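You operate a simulated robot arm through the tools that you are given. There is no shell and no other tool. Be economical: measure what you need, move in short steps, check, and stop when the job is done.

The job below is to be done with a simulated robot arm. You get a single attempt, and the scene is never put back.

TASK
Put two of the steel plug with red bands from the top of the green bench on the free end of the red bench. Then open the grey cover on the left blue box, switch the red switch on the left blue box on, then shut the box. Then open the third drawer from the top of the right blue cabinet. The order counts.

Only the result counts: the job must be done as asked and must still hold three seconds after the hand-in. Knocking over, shifting, dropping, spilling or breaking anything else fails it. Lids that push on must go on centred and level and be pressed home; caps that screw on are set level and turned clockwise until they are tight.

THE ROBOT
A 7-joint arm with a two-finger parallel gripper on a trunk, on a base that drives. Base frame: it is fixed to the floor where the robot stands at the start and does not move with it; the origin is under the middle of the robot, x ahead of it, y to its left, z up; the surface under the hand at the start is at about z = 88. Units: cm, degrees, N and s.
With the tool pointing down near the work surface it reaches from about 30 to 72 cm from the robot's upright axis, wherever it stands. Its first joint turns from -166.0 to 166.0 degrees. Places, roughly: free end of the red bench [-160, 140, 80]; grey cover on the left blue box [80, 500, 150]; red switch on the left blue box [80, 500, 150]; third drawer of the right blue cabinet [360, 400, 60]. Payload 3.43 kg.
The TCP is the grasp point between the finger pads, 3 cm short of the fingertips. In the tool frame z runs along the fingers and y along their closing line. Largest opening 9.4 cm; finger width 2.8, thickness 1; the body of the gripper, 5 by 9.6 cm, starts 5.5 cm behind the TCP.
Orientation is that of the tool frame in the base frame, as a unit quaternion [x, y, z, w]. With the fingers straight down and closing along the base's y, the tool's x points along the base's -x, its y along +y and its z along -z.

THE INTERFACE
- The arm moves only by the tool send_rows. Its argument "motion" is a list of rows, each a list of 3 entries, a list of its own where there are three numbers: the shift along the tool's x, y, z in cm, then the turn, a rotation vector about the tool's x, y, z in degrees, then the finger opening in cm, from 0 to 9.4. In form: [[[dx, dy, dz], [wx, wy, wz], gripper], ...]. A call has 1 to 12 rows; each row is the pose to reach, as a shift and turn from the pose commanded when the call began, along the tool's axes at that moment. Each row takes 0.2 s and may step no farther than 5 cm and 8.6 degrees from the row before; otherwise, or with a gripper value out of range, the whole call is refused. A pose out of reach is approached as far as the arm can. The call stops where the force on the tool passes 40 N (or 10 N more than at its start, if that is more) or the arm is blocked; 0.2 s more then pass. Each finger travels about 10.8 cm/s and halts on what it meets, pressing with about 21 N; the grip force reading is that of the motor and also rises with nothing between the fingers. The clock runs only during rows and for 0.2 s after the last one: add rows that repeat a pose to give the fingers time. It gives the time, the measured TCP pose, the force on the tool (base axes), the opening and the grip force at its end, in the units of the frame above (readings bear some noise), with the torque about the TCP (base axes, N m) and any sound that the robot's microphone picked up, and new pictures: "views" is both (left out), scene, wrist or none.
- Cameras (640 x 400 px; columns grow to the right, rows downward): "scene" is now at [46.43, 17.98, 121.22]; the picture's right is [-0.00, -0.66, -0.75], its down [-0.71, -0.53, 0.47] and it looks along [-0.71, 0.53, -0.47] (base axes); focal length 214 px, centre (320, 200). "wrist" rides on the gripper at [7.6, 1.4, -10.2] in the tool frame; the picture's right is [-0.18, 0.98, 0.00], its down [-0.75, -0.14, -0.64] and it looks along [-0.63, -0.12, 0.77] (tool axes); focal length 243 px, centre (320, 200). There is no depth. A picture from a camera that has moved, and an enlarged one, comes with that camera's place and axes in the base frame and with its lens. The place of the scene camera against the robot may be out by one fixed shift of up to 1.8 cm in any direction.
- move_column(by): slides the trunk up (or, below 0, down) by that many cm; the arm and the scene camera ride with it, the base frame stays. It gives what a move gives, with no picture.
- roll_base(legs): drives the robot by 1 to 6 legs, each [ahead, left, turn to the left] in cm, cm and degrees, along the robot's own axes; the way and the turn of a leg run together, so that a leg with both is an arc; at most 150 cm and 180 degrees a leg. The arm and the cameras ride along, it lands a little off, and it stops where it bumps. It gives what a move gives, and a new picture of the scene camera.
- turn_head(pan, tilt): turns the head with the scene camera to pan (to the left, within 80 degrees either way) and tilt (down, from -29 to 69), counted from straight ahead of the robot. It gives what a move gives, and a new picture of the scene camera.
- close_up(camera, box): a new picture of the part [left, top, right, bottom] of that camera's present view, enlarged. No time passes.
- close_job(): hands the job in; it is judged then, once.

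Go step by step. Nothing tells you exact positions but the pictures and the camera data: compare them with the known pose of the tool, close in by small moves and look again before you grip or let go. The budget is 165 turns and 260 pictures, counting those below and the enlarged ones. Unless the task says otherwise, let go and move clear before handing in, and close with one line.

The tools are called by a JSON object that holds its "name" and its "arguments". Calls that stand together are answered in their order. send_rows: Moves the arm, as the interface text tells. Its arguments: {"type":"object","properties":{"motion":{"type":"array","items":{"type":"array"}},"views":{"type":"string","enum":["both","scene","wrist","none"]}},"required":["motion"]} The other tools are called the same way: move_column (by) slides the trunk up or down; roll_base (legs) drives the base; turn_head (pan, tilt) turns the head that bears the scene camera; close_up (camera, box) takes an enlarged picture of a part of a camera's view; close_job () hands the job in.

At the start:

```text
time: 0.0
tool_pos: [43.14, 11.0, 113.07]
orientation: [0.0, 1.0, -0.001, 0.0]
wrist_force: [0.3, 0.0, -0.1]
ft_torque: [0.01, 0.0, -0.02]
finger_gap: 9.4
grasp_force: 0.0
trunk travel left (down, up): [-25.0, 34.0]
robot x, y, heading: [0.2, 0.15, -0.4]
head pan, tilt: [48.6, 45.1]
```

scene: 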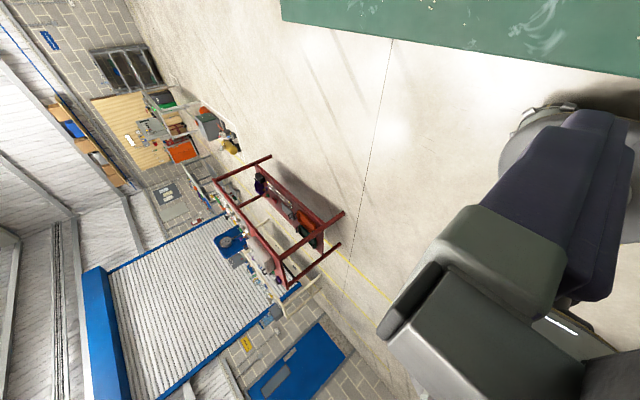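
wrist: 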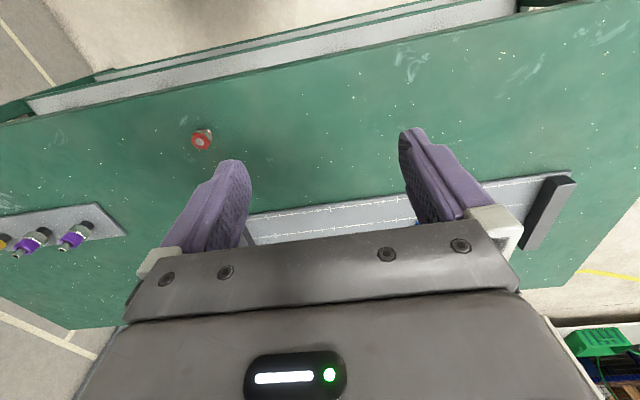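

I can see the green bench in the wrist view, with a red-banded item standing on it and purple-banded ones on a tray. I'll look at the bench with the head.

{"name": "turn_head", "arguments": {"pan": 0, "tilt": 50}}

{"name": "close_up", "arguments": {"camera": "wrist", "box": [0, 100, 240, 280]}}

```text
time: 1.2
tool_pos: [43.16, 10.99, 112.92]
orientation: [0.0, 1.0, 0.0, -0.001]
wrist_force: [-0.2, 0.1, -0.4]
ft_torque: [0.0, 0.0, 0.02]
finger_gap: 9.41
grasp_force: 0.0
trunk travel left (down, up): [-25.0, 34.0]
robot x, y, heading: [-0.06, -0.29, 0.0]
head pan, tilt: [0.0, 50.0]
camera scene: at [45.76, 11.9, 118.9], right [0.0, -1.0, 0.0], down [-0.64, 0.0, 0.77], along [-0.77, 0.0, -0.64], focal length 214 px, centre (320, 200)
```

scene: 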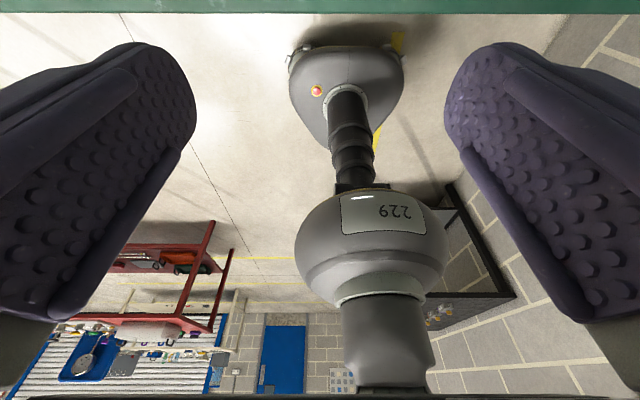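

```text
2.22 times, centred on (120, 190) of wrist
camera zoom: at [35.49, 12.41, 123.12], right [0.18, 0.98, 0.0], down [0.75, -0.14, 0.64], along [0.63, -0.12, -0.77], focal length 539 px, centre (764, 222)
```

zoom: 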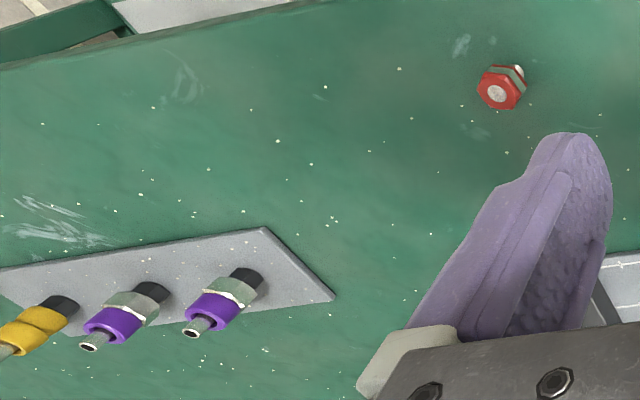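

The scene camera sits near the gripper, and its "straight ahead" seems to point down. I'll tilt it the other way to look forward.

{"name": "turn_head", "arguments": {"pan": 0, "tilt": -29}}

{"name": "send_rows", "arguments": {"motion": [[[4, 0, 0], [0, 0, 0], 9.4], [[8, 0, 0], [0, 0, 0], 9.4]], "views": "both"}}

```text
time: 2.7
tool_pos: [43.14, 10.92, 112.8]
orientation: [0.0, 1.0, 0.0, 0.0]
wrist_force: [-0.2, 0.3, 0.5]
ft_torque: [0.0, 0.02, -0.01]
finger_gap: 9.37
grasp_force: 0.1
trunk travel left (down, up): [-25.0, 34.0]
robot x, y, heading: [0.07, -0.21, -0.0]
head pan, tilt: [0.0, -28.6]
camera scene: at [57.55, 11.9, 119.89], right [0.0, -1.0, 0.0], down [-0.88, 0.0, -0.48], along [0.48, 0.0, -0.88], focal length 214 px, centre (320, 200)
```

scene: 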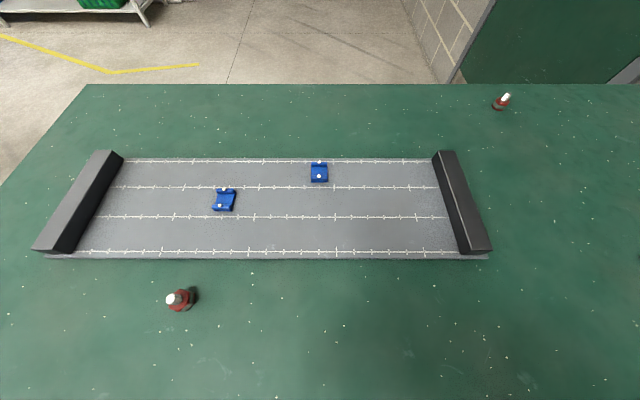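

```text
time: 3.3
tool_pos: [34.96, 10.92, 112.93]
orientation: [0.0, 1.0, 0.0, -0.001]
wrist_force: [0.1, -0.9, 0.5]
ft_torque: [-0.01, 0.01, 0.02]
finger_gap: 9.39
grasp_force: 0.2
trunk travel left (down, up): [-25.0, 34.0]
robot x, y, heading: [-0.1, -0.06, 0.0]
head pan, tilt: [0.0, -28.6]
camera scene: at [49.39, 11.79, 119.94], right [0.0, -1.0, 0.0], down [-0.88, 0.0, -0.48], along [0.48, 0.0, -0.88], focal length 214 px, centre (320, 200)
camera wrist: at [27.32, 12.31, 123.17], right [0.18, 0.98, 0.0], down [0.75, -0.14, 0.64], along [0.63, -0.12, -0.77], focal length 243 px, centre (320, 200)
```

scene: 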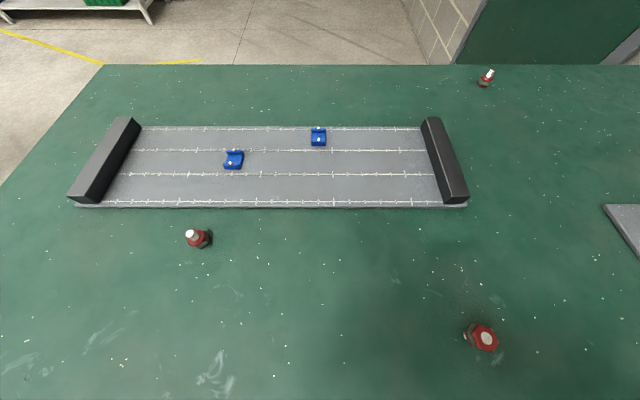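
wrist: 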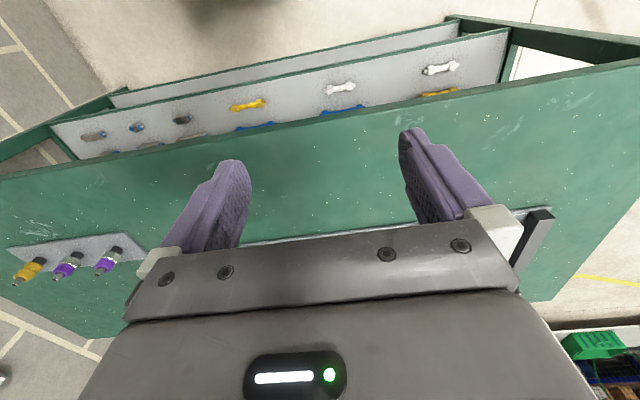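

The scene camera rides on the hand. Three red-banded items are visible on the green bench, so I'll zoom in on them.

{"name": "close_up", "arguments": {"camera": "scene", "box": [160, 210, 240, 260]}}

{"name": "close_up", "arguments": {"camera": "scene", "box": [440, 312, 520, 362]}}

{"name": "close_up", "arguments": {"camera": "scene", "box": [447, 53, 527, 103]}}

{"name": "close_up", "arguments": {"camera": "wrist", "box": [0, 220, 160, 320]}}

```text
8.00 times, centred on (200, 235) of scene
camera zoom: at [49.39, 11.79, 119.94], right [0.0, -1.0, 0.0], down [-0.88, 0.0, -0.48], along [0.48, 0.0, -0.88], focal length 1716 px, centre (1280, -80)
```

zoom: 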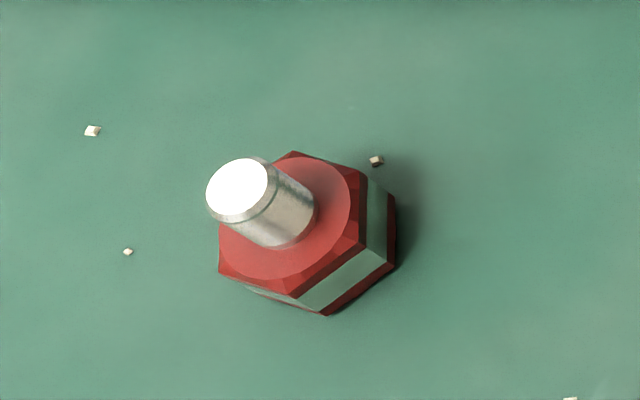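

```text
8.00 times, centred on (480, 337) of scene
camera zoom: at [49.39, 11.79, 119.94], right [0.0, -1.0, 0.0], down [-0.88, 0.0, -0.48], along [0.48, 0.0, -0.88], focal length 1716 px, centre (-960, -896)
```

zoom: 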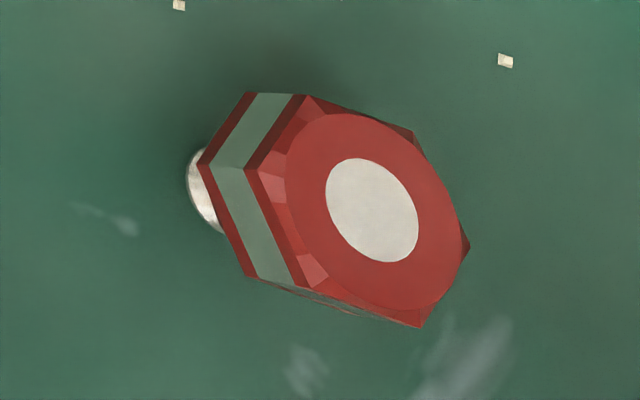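

```text
8.00 times, centred on (487, 78) of scene
camera zoom: at [49.39, 11.79, 119.94], right [0.0, -1.0, 0.0], down [-0.88, 0.0, -0.48], along [0.48, 0.0, -0.88], focal length 1716 px, centre (-1016, 1176)
```

zoom: 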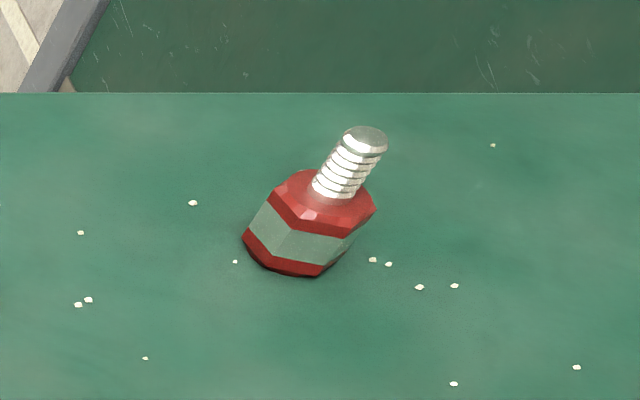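

```text
4.00 times, centred on (80, 270) of wrist
camera zoom: at [27.32, 12.31, 123.17], right [0.18, 0.98, 0.0], down [0.75, -0.14, 0.64], along [0.63, -0.12, -0.77], focal length 970 px, centre (1280, -80)
```

zoom: 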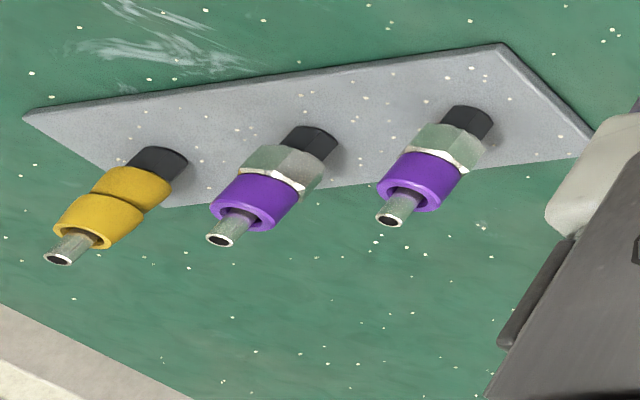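

A is a smooth-pinned plug standing on its head, C has a threaded pin, and B is lying so that its pin is hidden. I'll look at B and the right part of the bench.

{"name": "turn_head", "arguments": {"pan": -50, "tilt": 0}}

{"name": "turn_head", "arguments": {"pan": 0, "tilt": 10}}

```text
time: 4.5
tool_pos: [35.03, 10.95, 112.89]
orientation: [0.001, 1.0, -0.001, -0.001]
wrist_force: [-0.4, 0.6, -0.2]
ft_torque: [0.02, 0.02, 0.03]
finger_gap: 9.41
grasp_force: 0.0
trunk travel left (down, up): [-25.0, 34.0]
robot x, y, heading: [-0.11, -0.05, 0.2]
head pan, tilt: [-50.0, 0.0]
camera scene: at [45.52, 4.93, 120.84], right [0.0, -0.64, 0.77], down [-1.0, 0.0, 0.0], along [0.0, -0.77, -0.64], focal length 214 px, centre (320, 200)
```

scene: 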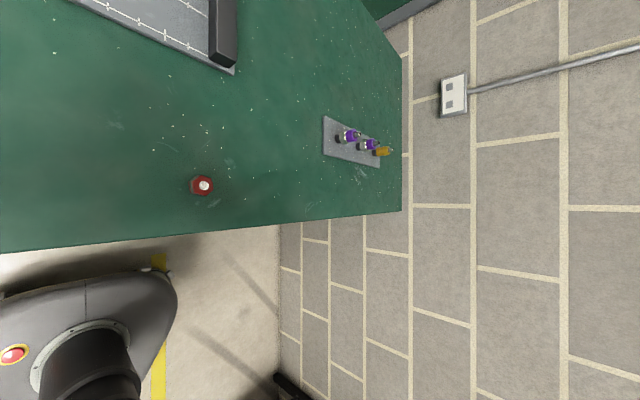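

```text
time: 5.7
tool_pos: [35.13, 10.92, 112.9]
orientation: [0.0, 1.0, 0.0, 0.0]
wrist_force: [1.2, -1.3, -0.3]
ft_torque: [-0.04, 0.0, 0.01]
finger_gap: 9.41
grasp_force: 0.0
trunk travel left (down, up): [-25.0, 34.0]
robot x, y, heading: [0.18, 0.32, -0.2]
head pan, tilt: [0.0, 10.0]
camera scene: at [43.92, 11.81, 117.33], right [0.0, -1.0, 0.0], down [-0.98, 0.0, 0.17], along [-0.17, 0.0, -0.98], focal length 214 px, centre (320, 200)
```

scene: 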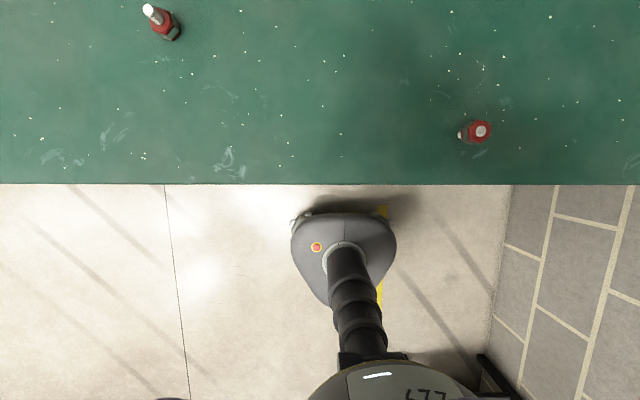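

{"name": "close_up", "arguments": {"camera": "scene", "box": [435, 107, 515, 157]}}

{"name": "close_up", "arguments": {"camera": "scene", "box": [120, 0, 200, 50]}}

```text
8.00 times, centred on (475, 132) of scene
camera zoom: at [43.92, 11.81, 117.33], right [0.0, -1.0, 0.0], down [-0.98, 0.0, 0.17], along [-0.17, 0.0, -0.98], focal length 1716 px, centre (-920, 744)
```

zoom: 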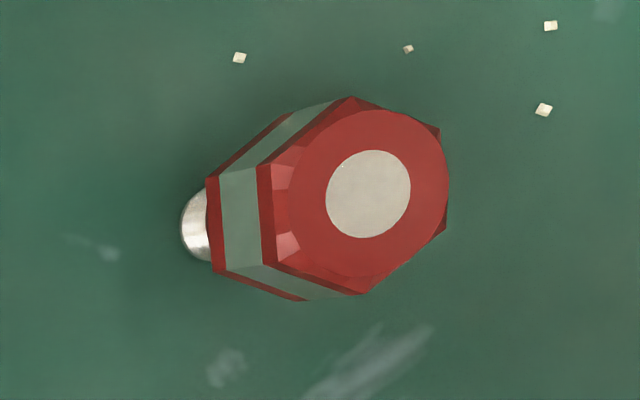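

```text
8.00 times, centred on (160, 25) of scene
camera zoom: at [43.92, 11.81, 117.33], right [0.0, -1.0, 0.0], down [-0.98, 0.0, 0.17], along [-0.17, 0.0, -0.98], focal length 1716 px, centre (1600, 1600)
```

zoom: 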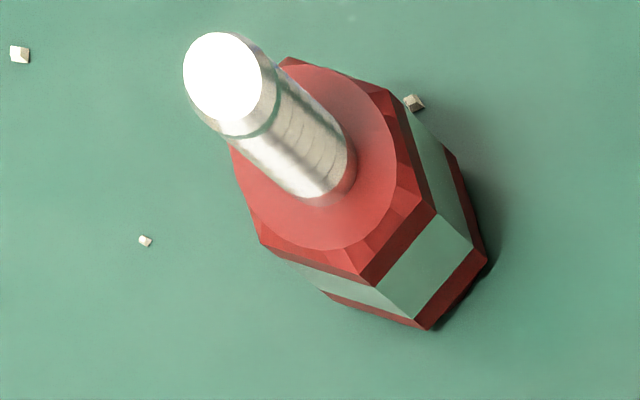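

All three look like the same threaded plug: A stands on its head, and B stands pin-down with its head up. B's top is at about (47.4, -6.2, 92.5), so I'll move above it.

{"name": "send_rows", "arguments": {"motion": [[[-2.5, -3.4, 1.6], [0, 0, 0], 9.4], [[-5, -6.8, 3.2], [0, 0, 0], 9.4], [[-7.5, -10.3, 4.8], [0, 0, 0], 9.4], [[-10, -13.7, 6.4], [0, 0, 0], 9.4], [[-12.4, -17.1, 8], [0, 0, 0], 9.4]], "views": "both"}}

```text
time: 6.8
tool_pos: [47.5, -6.32, 105.01]
orientation: [-0.001, 1.0, 0.0, 0.0]
wrist_force: [-0.1, -0.4, 0.7]
ft_torque: [0.04, 0.01, 0.0]
finger_gap: 9.41
grasp_force: 0.1
trunk travel left (down, up): [-25.0, 34.0]
robot x, y, heading: [-0.05, 0.27, 0.1]
head pan, tilt: [0.0, 10.0]
camera scene: at [56.47, -5.38, 109.33], right [0.0, -1.0, 0.0], down [-0.98, 0.0, 0.17], along [-0.17, 0.0, -0.98], focal length 214 px, centre (320, 200)
camera wrist: at [40.02, -4.88, 115.16], right [0.18, 0.98, 0.0], down [0.75, -0.14, 0.64], along [0.63, -0.12, -0.77], focal length 243 px, centre (320, 200)
```

scene: 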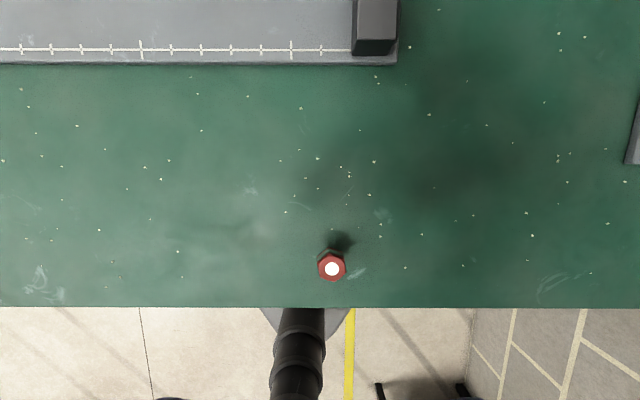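
wrist: 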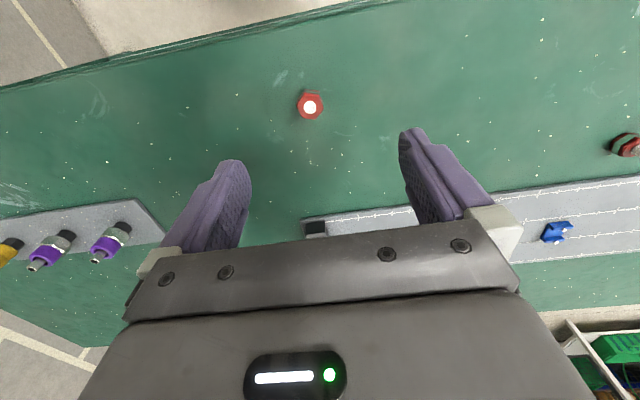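

By the wrist camera, B is 0.9 cm to the right of the tool axis. I'll correct that and go down a bit.

{"name": "send_rows", "arguments": {"motion": [[[0, -0.9, 3], [0, 0, 0], 9.4], [[0, -0.9, 7], [0, 0, 0], 9.4], [[0, -0.9, 7], [0, 0, 0], 9.4]], "views": "both"}}

{"name": "close_up", "arguments": {"camera": "wrist", "box": [220, 60, 420, 185]}}

```text
time: 7.7
tool_pos: [47.53, -7.2, 98.01]
orientation: [0.0, 1.0, 0.0, 0.0]
wrist_force: [0.1, 0.1, -0.3]
ft_torque: [0.03, 0.02, 0.04]
finger_gap: 9.42
grasp_force: 0.1
trunk travel left (down, up): [-25.0, 34.0]
robot x, y, heading: [-0.44, -0.37, -0.0]
head pan, tilt: [0.0, 10.0]
camera scene: at [56.41, -6.24, 102.34], right [0.0, -1.0, 0.0], down [-0.98, 0.0, 0.17], along [-0.17, 0.0, -0.98], focal length 214 px, centre (320, 200)
camera wrist: at [39.95, -5.72, 108.16], right [0.18, 0.98, 0.0], down [0.75, -0.14, 0.64], along [0.63, -0.12, -0.77], focal length 243 px, centre (320, 200)
```

scene: 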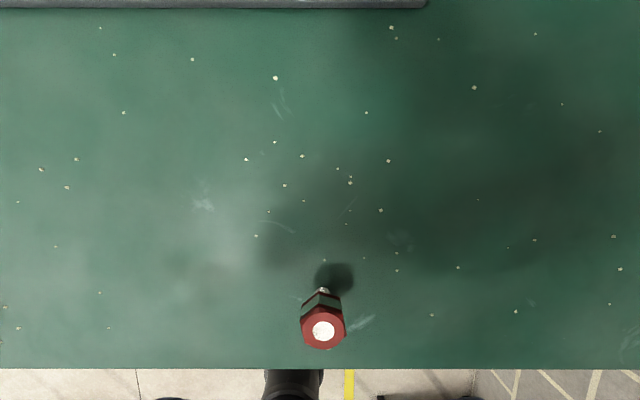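
wrist: 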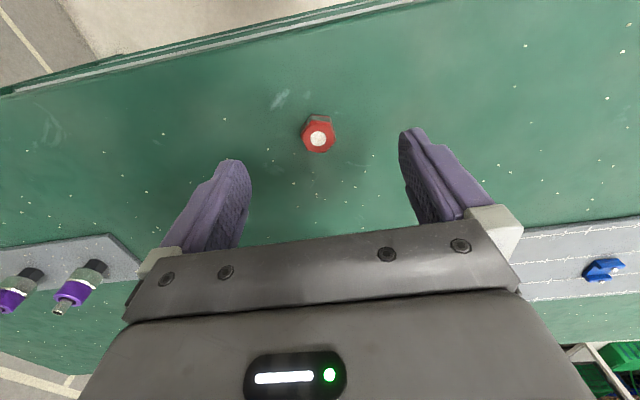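

```text
3.20 times, centred on (320, 122) of wrist
camera zoom: at [39.95, -5.72, 108.16], right [0.18, 0.98, 0.0], down [0.75, -0.14, 0.64], along [0.63, -0.12, -0.77], focal length 776 px, centre (320, 448)
```

zoom: 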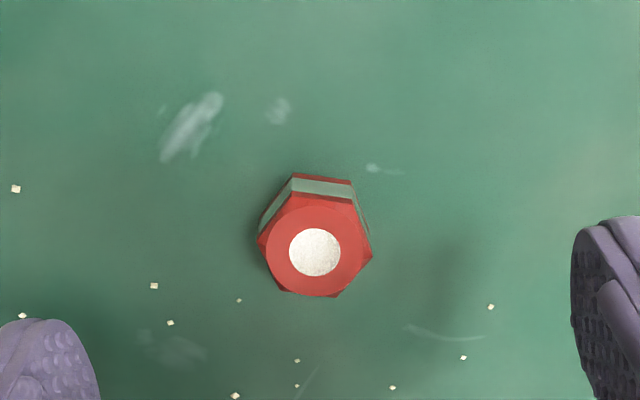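

{"name": "close_up", "arguments": {"camera": "scene", "box": [283, 280, 363, 360]}}

```text
5.00 times, centred on (323, 320) of scene
camera zoom: at [56.41, -6.24, 102.34], right [0.0, -1.0, 0.0], down [-0.98, 0.0, 0.17], along [-0.17, 0.0, -0.98], focal length 1072 px, centre (305, -400)
```

zoom: 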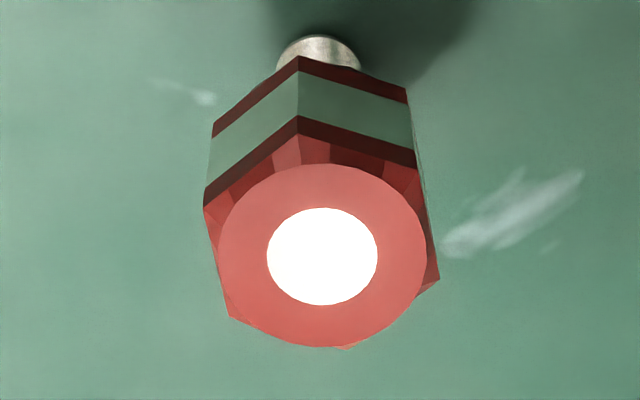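

The hex flats are turned about 11° from the closing line. I'll turn the tool, go down and grip at the hex.

{"name": "send_rows", "arguments": {"motion": [[[0, 0, 2], [0, 0, -6], 9.4], [[0, 0, 4], [0, 0, -11], 9.4], [[0, 0, 6.2], [0, 0, -11], 9.4], [[0, 0, 6.2], [0, 0, -11], 9.4]], "views": "wrist"}}

```text
time: 8.7
tool_pos: [47.62, -7.15, 91.66]
orientation: [-0.096, 0.995, 0.0, 0.0]
wrist_force: [0.6, -0.2, 0.4]
ft_torque: [-0.01, 0.01, 0.04]
finger_gap: 9.39
grasp_force: 0.1
trunk travel left (down, up): [-25.0, 34.0]
robot x, y, heading: [0.2, 0.08, 0.1]
head pan, tilt: [0.0, 10.0]
camera wrist: at [39.82, -7.18, 101.88], right [-0.01, 1.0, 0.0], down [0.77, 0.01, 0.64], along [0.64, 0.0, -0.77], focal length 243 px, centre (320, 200)
```

wrist: 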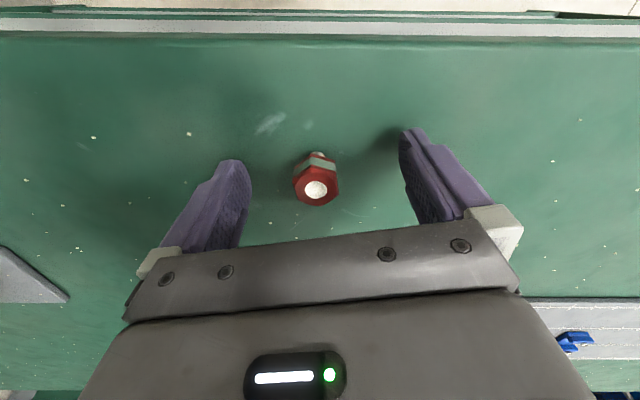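

{"name": "send_rows", "arguments": {"motion": [[[0, -0.2, 0], [0, 0, 0], 6], [[0, -0.2, 0], [0, 0, 0], 3], [[0, -0.2, 0], [0, 0, 0], 2.4], [[0, -0.2, 0], [0, 0, 0], 1.5], [[0, -0.2, 0], [0, 0, 0], 0.5], [[0, -0.2, 0], [0, 0, 0], 0.5]], "views": "both"}}

```text
time: 10.1
tool_pos: [47.52, -7.35, 91.68]
orientation: [-0.097, 0.995, 0.0, 0.001]
wrist_force: [0.1, -0.5, 0.7]
ft_torque: [0.01, 0.01, 0.03]
finger_gap: 2.34
grasp_force: 21.5
trunk travel left (down, up): [-25.0, 34.0]
robot x, y, heading: [0.28, 0.05, 0.2]
head pan, tilt: [0.0, 10.0]
camera scene: at [56.25, -4.6, 96.09], right [0.19, -0.98, 0.0], down [-0.97, -0.19, 0.17], along [-0.17, -0.03, -0.98], focal length 214 px, centre (320, 200)
camera wrist: at [39.83, -7.36, 101.91], right [-0.01, 1.0, 0.0], down [0.77, 0.01, 0.64], along [0.64, 0.0, -0.77], focal length 243 px, centre (320, 200)
```

scene: 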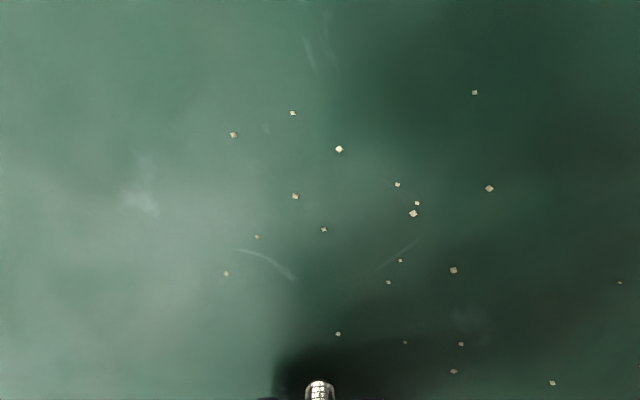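
wrist: 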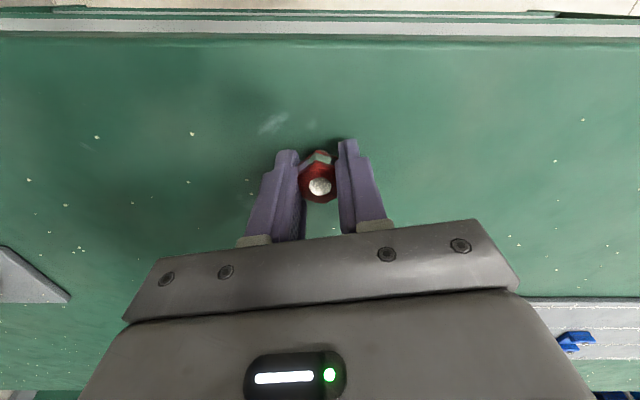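

B is gripped (2.34 cm). I'll lift it and bring it in.

{"name": "send_rows", "arguments": {"motion": [[[0, 0, -4], [0, 0, 0], 0.5], [[0, 0, -8], [0, 0, 0], 0.5], [[0, 0, -12], [0, 0, 0], 0.5], [[0, 0, -16], [0, 0, 0], 0.5], [[4, 1, -18], [0, 0, 5.5], 0.5], [[8, 2.5, -20], [0, 0, 11], 0.5]], "views": "both"}}

{"name": "turn_head", "arguments": {"pan": 80, "tilt": 30}}

```text
time: 11.4
tool_pos: [38.88, -6.28, 111.67]
orientation: [0.001, 1.0, 0.0, 0.0]
wrist_force: [-0.2, -0.1, -0.4]
ft_torque: [-0.02, -0.01, 0.01]
finger_gap: 2.36
grasp_force: 20.9
trunk travel left (down, up): [-25.0, 34.0]
robot x, y, heading: [0.01, -0.38, 0.1]
head pan, tilt: [0.0, 10.0]
camera scene: at [47.84, -5.4, 116.14], right [0.0, -1.0, 0.0], down [-0.98, 0.0, 0.17], along [-0.17, 0.0, -0.98], focal length 214 px, centre (320, 200)
camera wrist: at [31.38, -4.87, 121.95], right [0.18, 0.98, 0.0], down [0.75, -0.14, 0.64], along [0.63, -0.12, -0.77], focal length 243 px, centre (320, 200)
```

scene: 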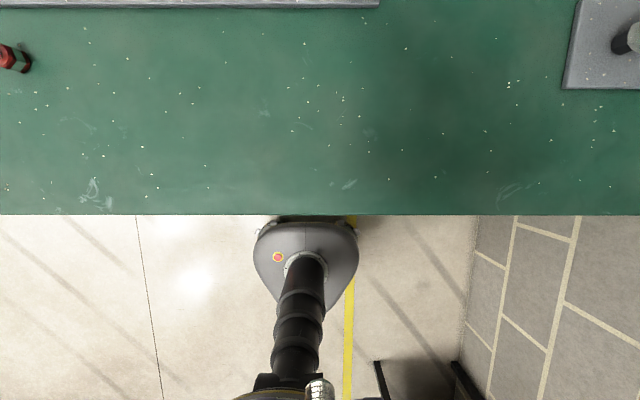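
wrist: 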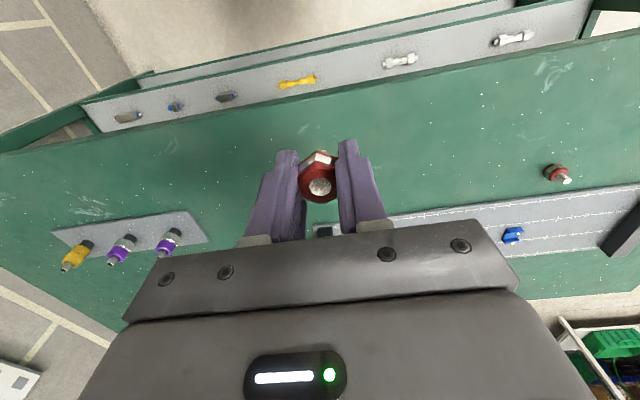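

```text
time: 13.0
tool_pos: [39.1, -6.31, 111.69]
orientation: [-0.001, 1.0, 0.0, 0.0]
wrist_force: [-0.7, 0.5, 0.6]
ft_torque: [0.0, -0.01, -0.02]
finger_gap: 2.37
grasp_force: 20.8
trunk travel left (down, up): [-25.0, 34.0]
robot x, y, heading: [0.14, 0.12, 0.2]
head pan, tilt: [80.0, 30.0]
camera scene: at [44.78, 3.49, 123.77], right [0.0, -0.17, -0.98], down [-0.87, -0.49, 0.09], along [-0.5, 0.85, -0.15], focal length 214 px, centre (320, 200)
```

scene: 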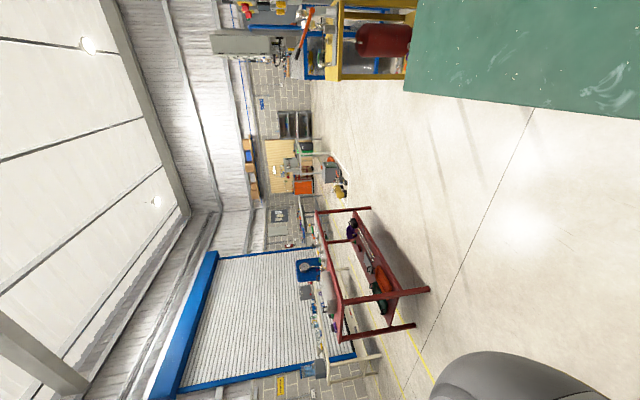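

The red bench spans roughly x -190 to -130 and y 115 to 265, so its near end is at y≈115. I'll back off, turn left and drive toward that end.

{"name": "roll_base", "arguments": {"legs": [[-25, 0, 0], [0, 0, 90], [0, 130, 0]]}}

{"name": "turn_head", "arguments": {"pan": 0, "tilt": -29}}

```text
time: 24.7
tool_pos: [-148.03, 38.7, 111.64]
orientation: [0.709, -0.705, 0.001, 0.001]
wrist_force: [-0.1, 0.3, -0.5]
ft_torque: [-0.04, 0.02, 0.01]
finger_gap: 2.32
grasp_force: 20.8
trunk travel left (down, up): [-25.0, 34.0]
robot x, y, heading: [-153.7, -0.57, 90.5]
head pan, tilt: [80.0, 30.0]
camera scene: at [-157.54, 45.67, 123.79], right [0.17, 0.0, -0.98], down [0.5, -0.86, 0.09], along [-0.85, -0.5, -0.15], focal length 214 px, centre (320, 200)
```

scene: 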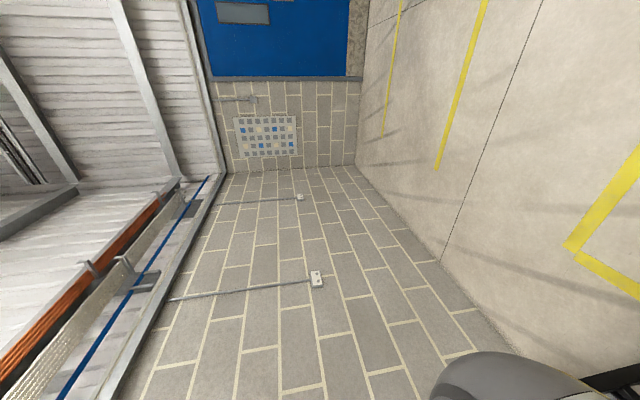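

```text
time: 26.3
tool_pos: [-148.08, 38.67, 111.64]
orientation: [0.709, -0.705, 0.0, 0.0]
wrist_force: [0.7, -1.2, -0.8]
ft_torque: [0.01, -0.02, 0.01]
finger_gap: 2.32
grasp_force: 21.2
trunk travel left (down, up): [-25.0, 34.0]
robot x, y, heading: [-154.15, -0.79, 90.4]
head pan, tilt: [0.0, -28.6]
camera scene: at [-148.66, 54.55, 118.65], right [1.0, 0.0, 0.0], down [0.0, -0.88, -0.48], along [0.0, 0.48, -0.88], focal length 214 px, centre (320, 200)
```

scene: 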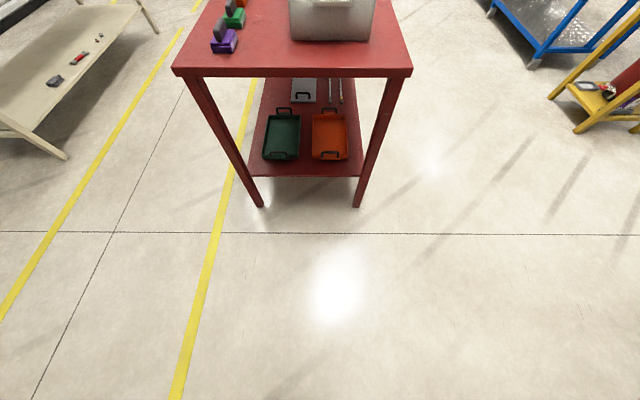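

I can see the near end of the red bench: its edge is at y≈121, and a grey box starts at y≈139. I'll drive closer.

{"name": "roll_base", "arguments": {"legs": [[66, 0, 0]]}}

{"name": "close_up", "arguments": {"camera": "wrist", "box": [0, 0, 640, 400]}}

```text
time: 29.9
tool_pos: [-148.55, 104.38, 111.65]
orientation: [0.71, -0.704, 0.0, 0.001]
wrist_force: [-0.5, -0.7, -0.5]
ft_torque: [-0.03, 0.01, -0.01]
finger_gap: 2.36
grasp_force: 20.5
trunk travel left (down, up): [-25.0, 34.0]
robot x, y, heading: [-154.93, 65.06, 90.3]
head pan, tilt: [0.0, -28.6]
camera scene: at [-149.34, 120.27, 118.64], right [1.0, 0.01, 0.0], down [0.01, -0.88, -0.48], along [0.0, 0.48, -0.88], focal length 214 px, centre (320, 200)
```

scene: 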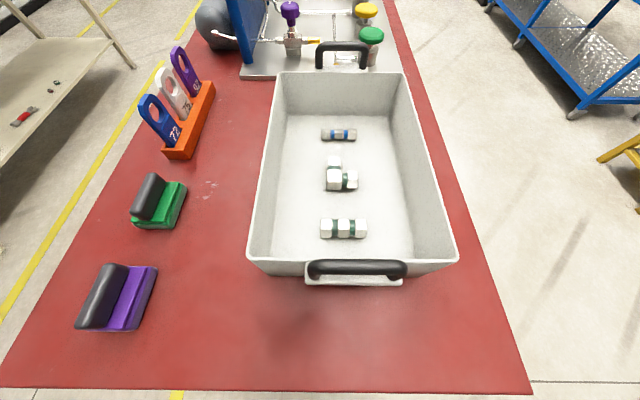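

```text
1.00 times, centred on (320, 200) of wrist (not enlarged: the box is as wide or as high as the picture)
camera zoom: at [-150.0, 96.72, 121.88], right [-0.98, 0.18, 0.0], down [0.13, 0.76, 0.64], along [0.11, 0.63, -0.77], focal length 243 px, centre (320, 200)
```

zoom: 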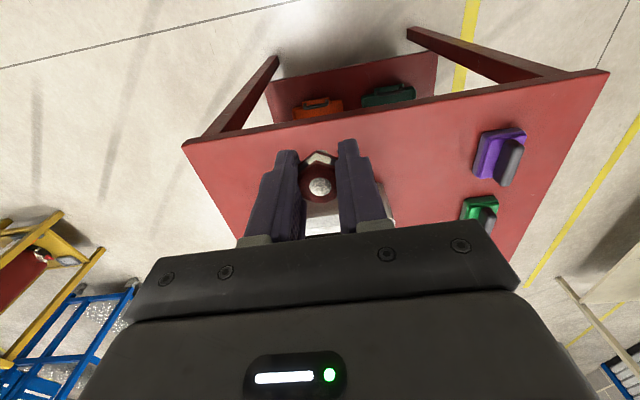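

The bench top is at about z≈82–85 with its edge at y≈112, and the free strip runs y 112–124 and x -174 to -123. I'll move above (-155, 117.5).

{"name": "send_rows", "arguments": {"motion": [[[-4, 2, 0], [0, 0, 0], 0.5], [[-8, 4, 0], [0, 0, 0], 0.5], [[-11, 5, 3], [0, 0, 0], 0.5], [[-13.1, 6.4, 7], [0, 0, 0], 0.5], [[-13.1, 6.4, 11], [0, 0, 0], 0.5], [[-13.1, 6.4, 11], [0, 0, 0], 0.5]], "views": "wrist"}}

{"name": "turn_head", "arguments": {"pan": 0, "tilt": 40}}

```text
time: 31.3
tool_pos: [-155.14, 117.45, 100.62]
orientation: [0.71, -0.704, 0.0, 0.0]
wrist_force: [-0.6, 0.2, -0.3]
ft_torque: [0.02, 0.01, 0.0]
finger_gap: 2.34
grasp_force: 20.9
trunk travel left (down, up): [-25.0, 34.0]
robot x, y, heading: [-154.56, 64.85, 90.4]
head pan, tilt: [0.0, -28.6]
camera wrist: at [-156.42, 109.8, 110.84], right [-0.98, 0.18, 0.0], down [0.13, 0.75, 0.64], along [0.11, 0.63, -0.77], focal length 243 px, centre (320, 200)
```

wrist: 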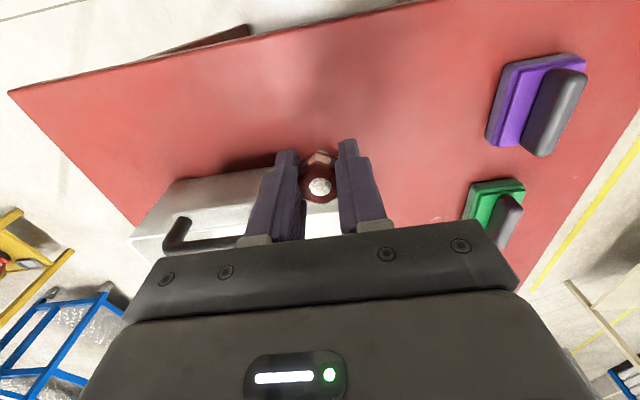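

```text
time: 32.7
tool_pos: [-154.93, 117.5, 100.7]
orientation: [0.711, -0.704, 0.0, 0.0]
wrist_force: [-0.6, -0.1, -0.8]
ft_torque: [0.0, -0.03, -0.01]
finger_gap: 2.37
grasp_force: 20.6
trunk travel left (down, up): [-25.0, 34.0]
robot x, y, heading: [-154.56, 65.0, 90.6]
head pan, tilt: [0.0, 40.0]
camera scene: at [-155.65, 122.97, 105.84], right [1.0, 0.01, 0.0], down [0.01, -0.77, 0.64], along [0.01, -0.64, -0.77], focal length 214 px, centre (320, 200)
```

scene: 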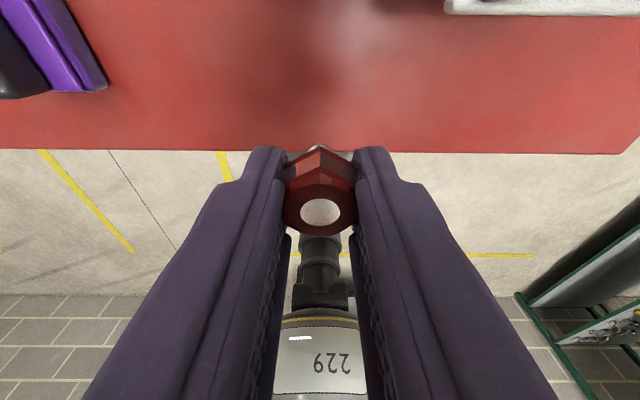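

{"name": "send_rows", "arguments": {"motion": [[[0, 0, 4], [0, 0, 0], 0.5], [[0, 0, 8], [0, 0, 0], 0.5], [[0, 0, 10], [0, 0, 0], 0.5], [[0, 0, 10], [0, 0, 0], 0.5]], "views": "both"}}

```text
time: 33.7
tool_pos: [-155.1, 117.49, 90.67]
orientation: [0.71, -0.704, 0.0, 0.0]
wrist_force: [-0.2, 0.1, -0.9]
ft_torque: [-0.01, 0.0, 0.03]
finger_gap: 2.35
grasp_force: 20.9
trunk travel left (down, up): [-25.0, 34.0]
robot x, y, heading: [-154.62, 64.84, 90.2]
head pan, tilt: [0.0, 40.0]
camera scene: at [-155.79, 122.88, 95.86], right [1.0, 0.01, 0.0], down [0.01, -0.77, 0.64], along [0.01, -0.64, -0.77], focal length 214 px, centre (320, 200)
camera wrist: at [-156.55, 109.71, 100.89], right [-0.98, 0.17, 0.0], down [0.13, 0.75, 0.64], along [0.11, 0.63, -0.77], focal length 243 px, centre (320, 200)
```

scene: 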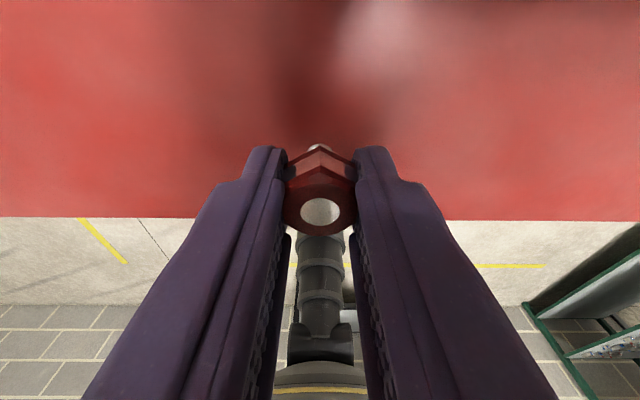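
wrist: 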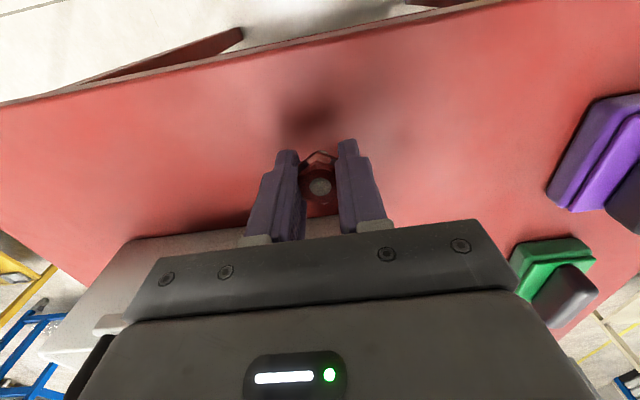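

{"name": "send_rows", "arguments": {"motion": [[[0, 0, 0.4], [0, 0, 0], 0.5], [[0, 0, 0.8], [0, 0, 0], 0.5], [[0, 0, 1.1], [0, 0, 0], 0.5], [[0, 0, 1.1], [0, 0, 0], 0.5]], "views": "wrist"}}

```text
time: 34.7
tool_pos: [-155.09, 117.34, 89.69]
orientation: [0.711, -0.704, 0.0, -0.001]
wrist_force: [0.0, -3.1, 11.8]
ft_torque: [1.05, -0.36, -0.08]
finger_gap: 2.36
grasp_force: 20.7
trunk travel left (down, up): [-25.0, 34.0]
robot x, y, heading: [-154.54, 65.14, 90.2]
head pan, tilt: [0.0, 40.0]
camera wrist: at [-156.55, 109.64, 99.87], right [-0.98, 0.18, 0.0], down [0.13, 0.75, 0.64], along [0.11, 0.63, -0.77], focal length 243 px, centre (320, 200)
```

wrist: 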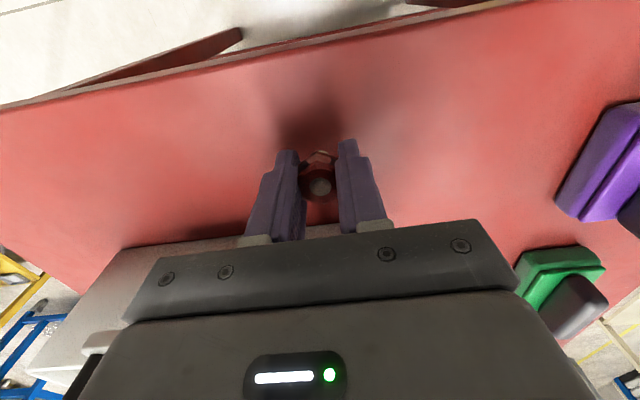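

Force 11.8 N with a large torque suggests something about 9 cm toward the tray touched, and not the plug. I'll back up and look.

{"name": "send_rows", "arguments": {"motion": [[[0, 0, -1.5], [0, 0, 0], 0.5], [[0, 0, -5], [0, 0, 0], 0.5], [[0, 0, -5], [0, 0, 0], 0.5]], "views": "wrist"}}

{"name": "turn_head", "arguments": {"pan": 0, "tilt": -29}}

```text
time: 35.5
tool_pos: [-155.24, 117.32, 94.61]
orientation: [0.71, -0.704, 0.0, 0.0]
wrist_force: [0.7, 0.0, -1.1]
ft_torque: [0.01, 0.02, 0.0]
finger_gap: 2.35
grasp_force: 20.8
trunk travel left (down, up): [-25.0, 34.0]
robot x, y, heading: [-155.09, 65.55, 90.3]
head pan, tilt: [0.0, 40.0]
camera wrist: at [-156.52, 109.72, 104.88], right [-0.98, 0.18, 0.0], down [0.13, 0.76, 0.64], along [0.11, 0.63, -0.77], focal length 243 px, centre (320, 200)
```

wrist: 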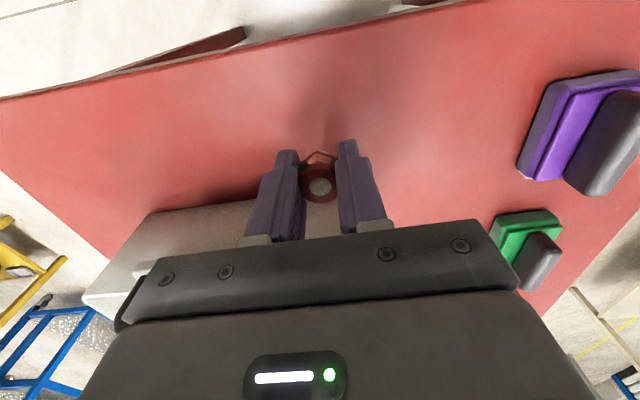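

```text
time: 36.9
tool_pos: [-155.18, 117.3, 94.6]
orientation: [0.711, -0.704, 0.0, 0.0]
wrist_force: [0.5, -0.2, -0.4]
ft_torque: [0.01, 0.0, -0.01]
finger_gap: 2.37
grasp_force: 20.9
trunk travel left (down, up): [-25.0, 34.0]
robot x, y, heading: [-154.52, 64.86, 90.6]
head pan, tilt: [0.0, -28.6]
camera scene: at [-155.86, 133.28, 101.63], right [1.0, 0.01, 0.0], down [0.01, -0.88, -0.48], along [0.0, 0.48, -0.88], focal length 214 px, centre (320, 200)
```

scene: 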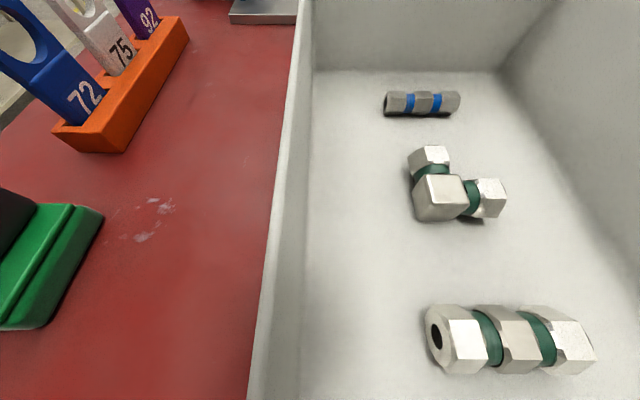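

I'll raise the hand and turn it a quarter so its forward side points along -x, clear of the tray. The new target is (-150, 116.5).

{"name": "send_rows", "arguments": {"motion": [[[0, 0, -5], [0, 0, 0], 0.5], [[0, 0, -9], [0, 0, -8], 0.5], [[0.2, -1, -9], [0, 0, -16], 0.5], [[0.4, -2, -9], [0, 0, -24], 0.5], [[0.6, -3, -9], [0, 0, -32], 0.5], [[0.8, -4, -9], [0, 0, -40], 0.5], [[0.8, -5, -9], [0, 0, -48], 0.5], [[0.8, -5, -9], [0, 0, -56], 0.5], [[0.8, -5, -9], [0, 0, -64], 0.5], [[0.8, -5, -9], [0, 0, -72], 0.5], [[0.8, -5, -9], [0, 0, -80], 0.5], [[0.8, -5, -9], [0, 0, -88], 0.5]], "views": "both"}}

```text
time: 39.5
tool_pos: [-150.13, 116.63, 103.5]
orientation: [1.0, -0.011, 0.0, 0.001]
wrist_force: [0.1, 0.3, -1.5]
ft_torque: [0.01, 0.04, -0.02]
finger_gap: 2.35
grasp_force: 20.8
trunk travel left (down, up): [-25.0, 34.0]
robot x, y, heading: [-154.61, 64.94, 90.5]
head pan, tilt: [0.0, -28.6]
camera scene: at [-165.69, 117.88, 110.55], right [0.02, 1.0, 0.0], down [0.88, -0.02, -0.48], along [-0.48, 0.01, -0.88], focal length 214 px, centre (320, 200)
camera wrist: at [-142.54, 115.01, 113.77], right [-0.21, -0.98, 0.0], down [-0.75, 0.16, 0.64], along [-0.63, 0.13, -0.77], focal length 243 px, centre (320, 200)
```

scene: 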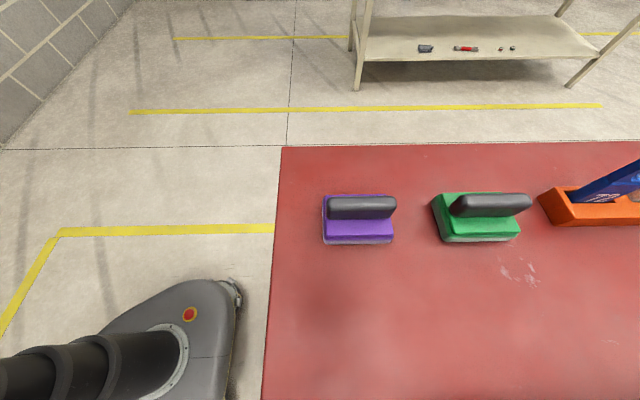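
wrist: 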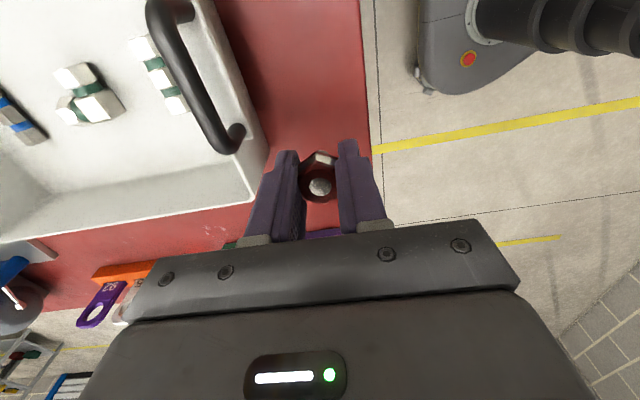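

{"name": "send_rows", "arguments": {"motion": [[[0, 0, 4], [0, 0, 0], 0.5], [[0, 0, 8], [0, 0, 0], 0.5], [[0, 0, 12], [0, 0, 0], 0.5], [[0, 0, 13.3], [0, 0, 0], 0.5], [[0, 0, 13.3], [0, 0, 0], 0.5]], "views": "both"}}

```text
time: 40.7
tool_pos: [-150.07, 116.78, 90.11]
orientation: [1.0, -0.012, 0.0, 0.0]
wrist_force: [0.8, 0.1, 0.0]
ft_torque: [0.01, -0.01, -0.02]
finger_gap: 2.35
grasp_force: 21.2
trunk travel left (down, up): [-25.0, 34.0]
robot x, y, heading: [-154.51, 65.14, 90.0]
head pan, tilt: [0.0, -28.6]
camera scene: at [-165.67, 117.91, 97.2], right [0.03, 1.0, 0.0], down [0.88, -0.02, -0.48], along [-0.48, 0.01, -0.88], focal length 214 px, centre (320, 200)
camera wrist: at [-142.52, 114.99, 100.43], right [-0.21, -0.98, 0.0], down [-0.75, 0.16, 0.64], along [-0.63, 0.13, -0.77], focal length 243 px, centre (320, 200)
```

scene: 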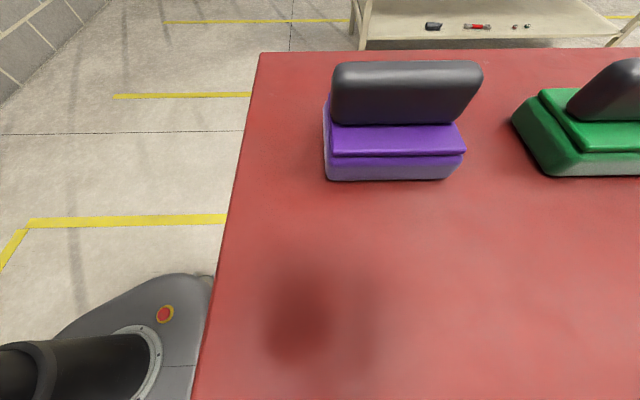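
wrist: 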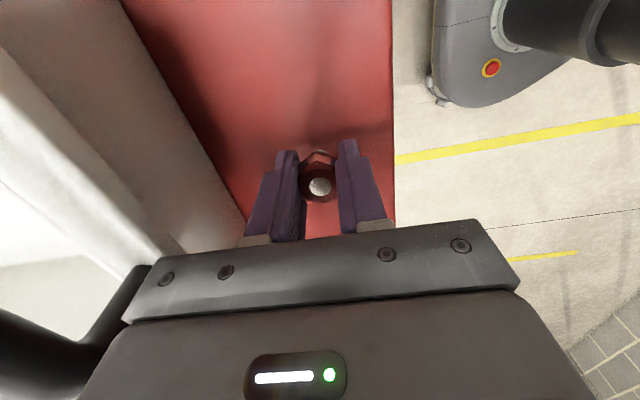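

The tray handle is close to the gripper's side, so I'll shift 1 cm away from it and lower in small steps.

{"name": "send_rows", "arguments": {"motion": [[[0, 0.5, 0], [0, 0, 0], 0.5], [[0, 1, 0], [0, 0, 0], 0.5], [[0, 1, 0.5], [0, 0, 0], 0.5], [[0, 1, 0.5], [0, 0, 0], 0.5]], "views": "none"}}

{"name": "send_rows", "arguments": {"motion": [[[0, 0, 0.3], [0, 0, 0], 0.5], [[0, 0, 0.6], [0, 0, 0], 0.5], [[0, 0, 0.6], [0, 0, 0], 0.5]], "views": "wrist"}}

```text
time: 41.7
tool_pos: [-150.17, 115.56, 89.85]
orientation: [1.0, -0.013, 0.0, 0.001]
wrist_force: [0.8, 0.4, -0.6]
ft_torque: [0.0, -0.01, -0.03]
finger_gap: 2.38
grasp_force: 20.8
trunk travel left (down, up): [-25.0, 34.0]
robot x, y, heading: [-154.59, 64.97, 90.5]
head pan, tilt: [0.0, -28.6]
```

```text
time: 42.5
tool_pos: [-150.17, 115.5, 89.19]
orientation: [1.0, -0.013, 0.0, 0.0]
wrist_force: [-0.4, 0.3, -1.1]
ft_torque: [0.0, -0.02, 0.01]
finger_gap: 2.35
grasp_force: 21.2
trunk travel left (down, up): [-25.0, 34.0]
robot x, y, heading: [-154.48, 65.03, 90.7]
head pan, tilt: [0.0, -28.6]
camera wrist: at [-142.6, 113.99, 99.38], right [-0.21, -0.98, 0.0], down [-0.75, 0.16, 0.64], along [-0.63, 0.13, -0.77], focal length 243 px, centre (320, 200)
```

wrist: 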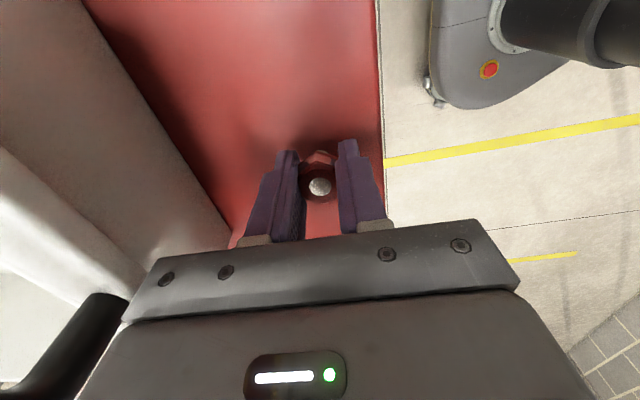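

{"name": "send_rows", "arguments": {"motion": [[[0, 0, 0.3], [0, 0, 0], 0.5], [[0, 0, 0.6], [0, 0, 0], 0.5], [[0, 0, 0.6], [0, 0, 0], 0.5]], "views": "none"}}

{"name": "send_rows", "arguments": {"motion": [[[0, 0, 0.3], [0, 0, 0], 0.5], [[0, 0, 0.6], [0, 0, 0], 0.5], [[0, 0, 0.6], [0, 0, 0], 0.5]], "views": "wrist"}}

```text
time: 43.3
tool_pos: [-150.19, 115.63, 88.6]
orientation: [1.0, -0.014, 0.0, -0.001]
wrist_force: [-0.4, -0.8, 12.3]
ft_torque: [0.0, -0.01, 0.0]
finger_gap: 2.36
grasp_force: 20.8
trunk travel left (down, up): [-25.0, 34.0]
robot x, y, heading: [-154.46, 65.23, 90.5]
head pan, tilt: [0.0, -28.6]
```

```text
time: 44.1
tool_pos: [-150.15, 115.61, 88.07]
orientation: [1.0, -0.013, 0.0, -0.001]
wrist_force: [-0.6, 2.2, 19.3]
ft_torque: [0.03, 0.01, -0.04]
finger_gap: 2.34
grasp_force: 21.2
trunk travel left (down, up): [-25.0, 34.0]
robot x, y, heading: [-154.6, 64.59, 90.6]
head pan, tilt: [0.0, -28.6]
camera wrist: at [-142.64, 113.93, 98.23], right [-0.21, -0.98, 0.0], down [-0.75, 0.16, 0.64], along [-0.63, 0.14, -0.77], focal length 243 px, centre (320, 200)
```

wrist: 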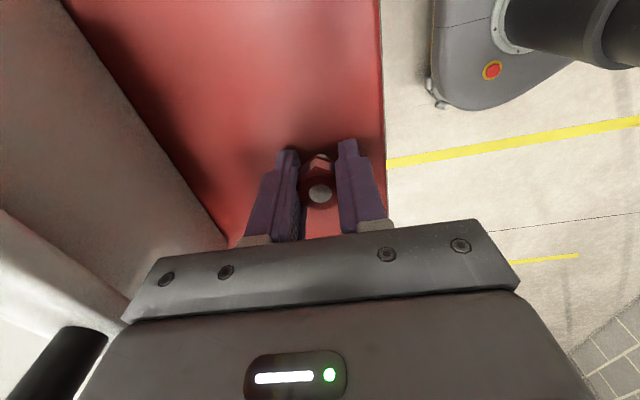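

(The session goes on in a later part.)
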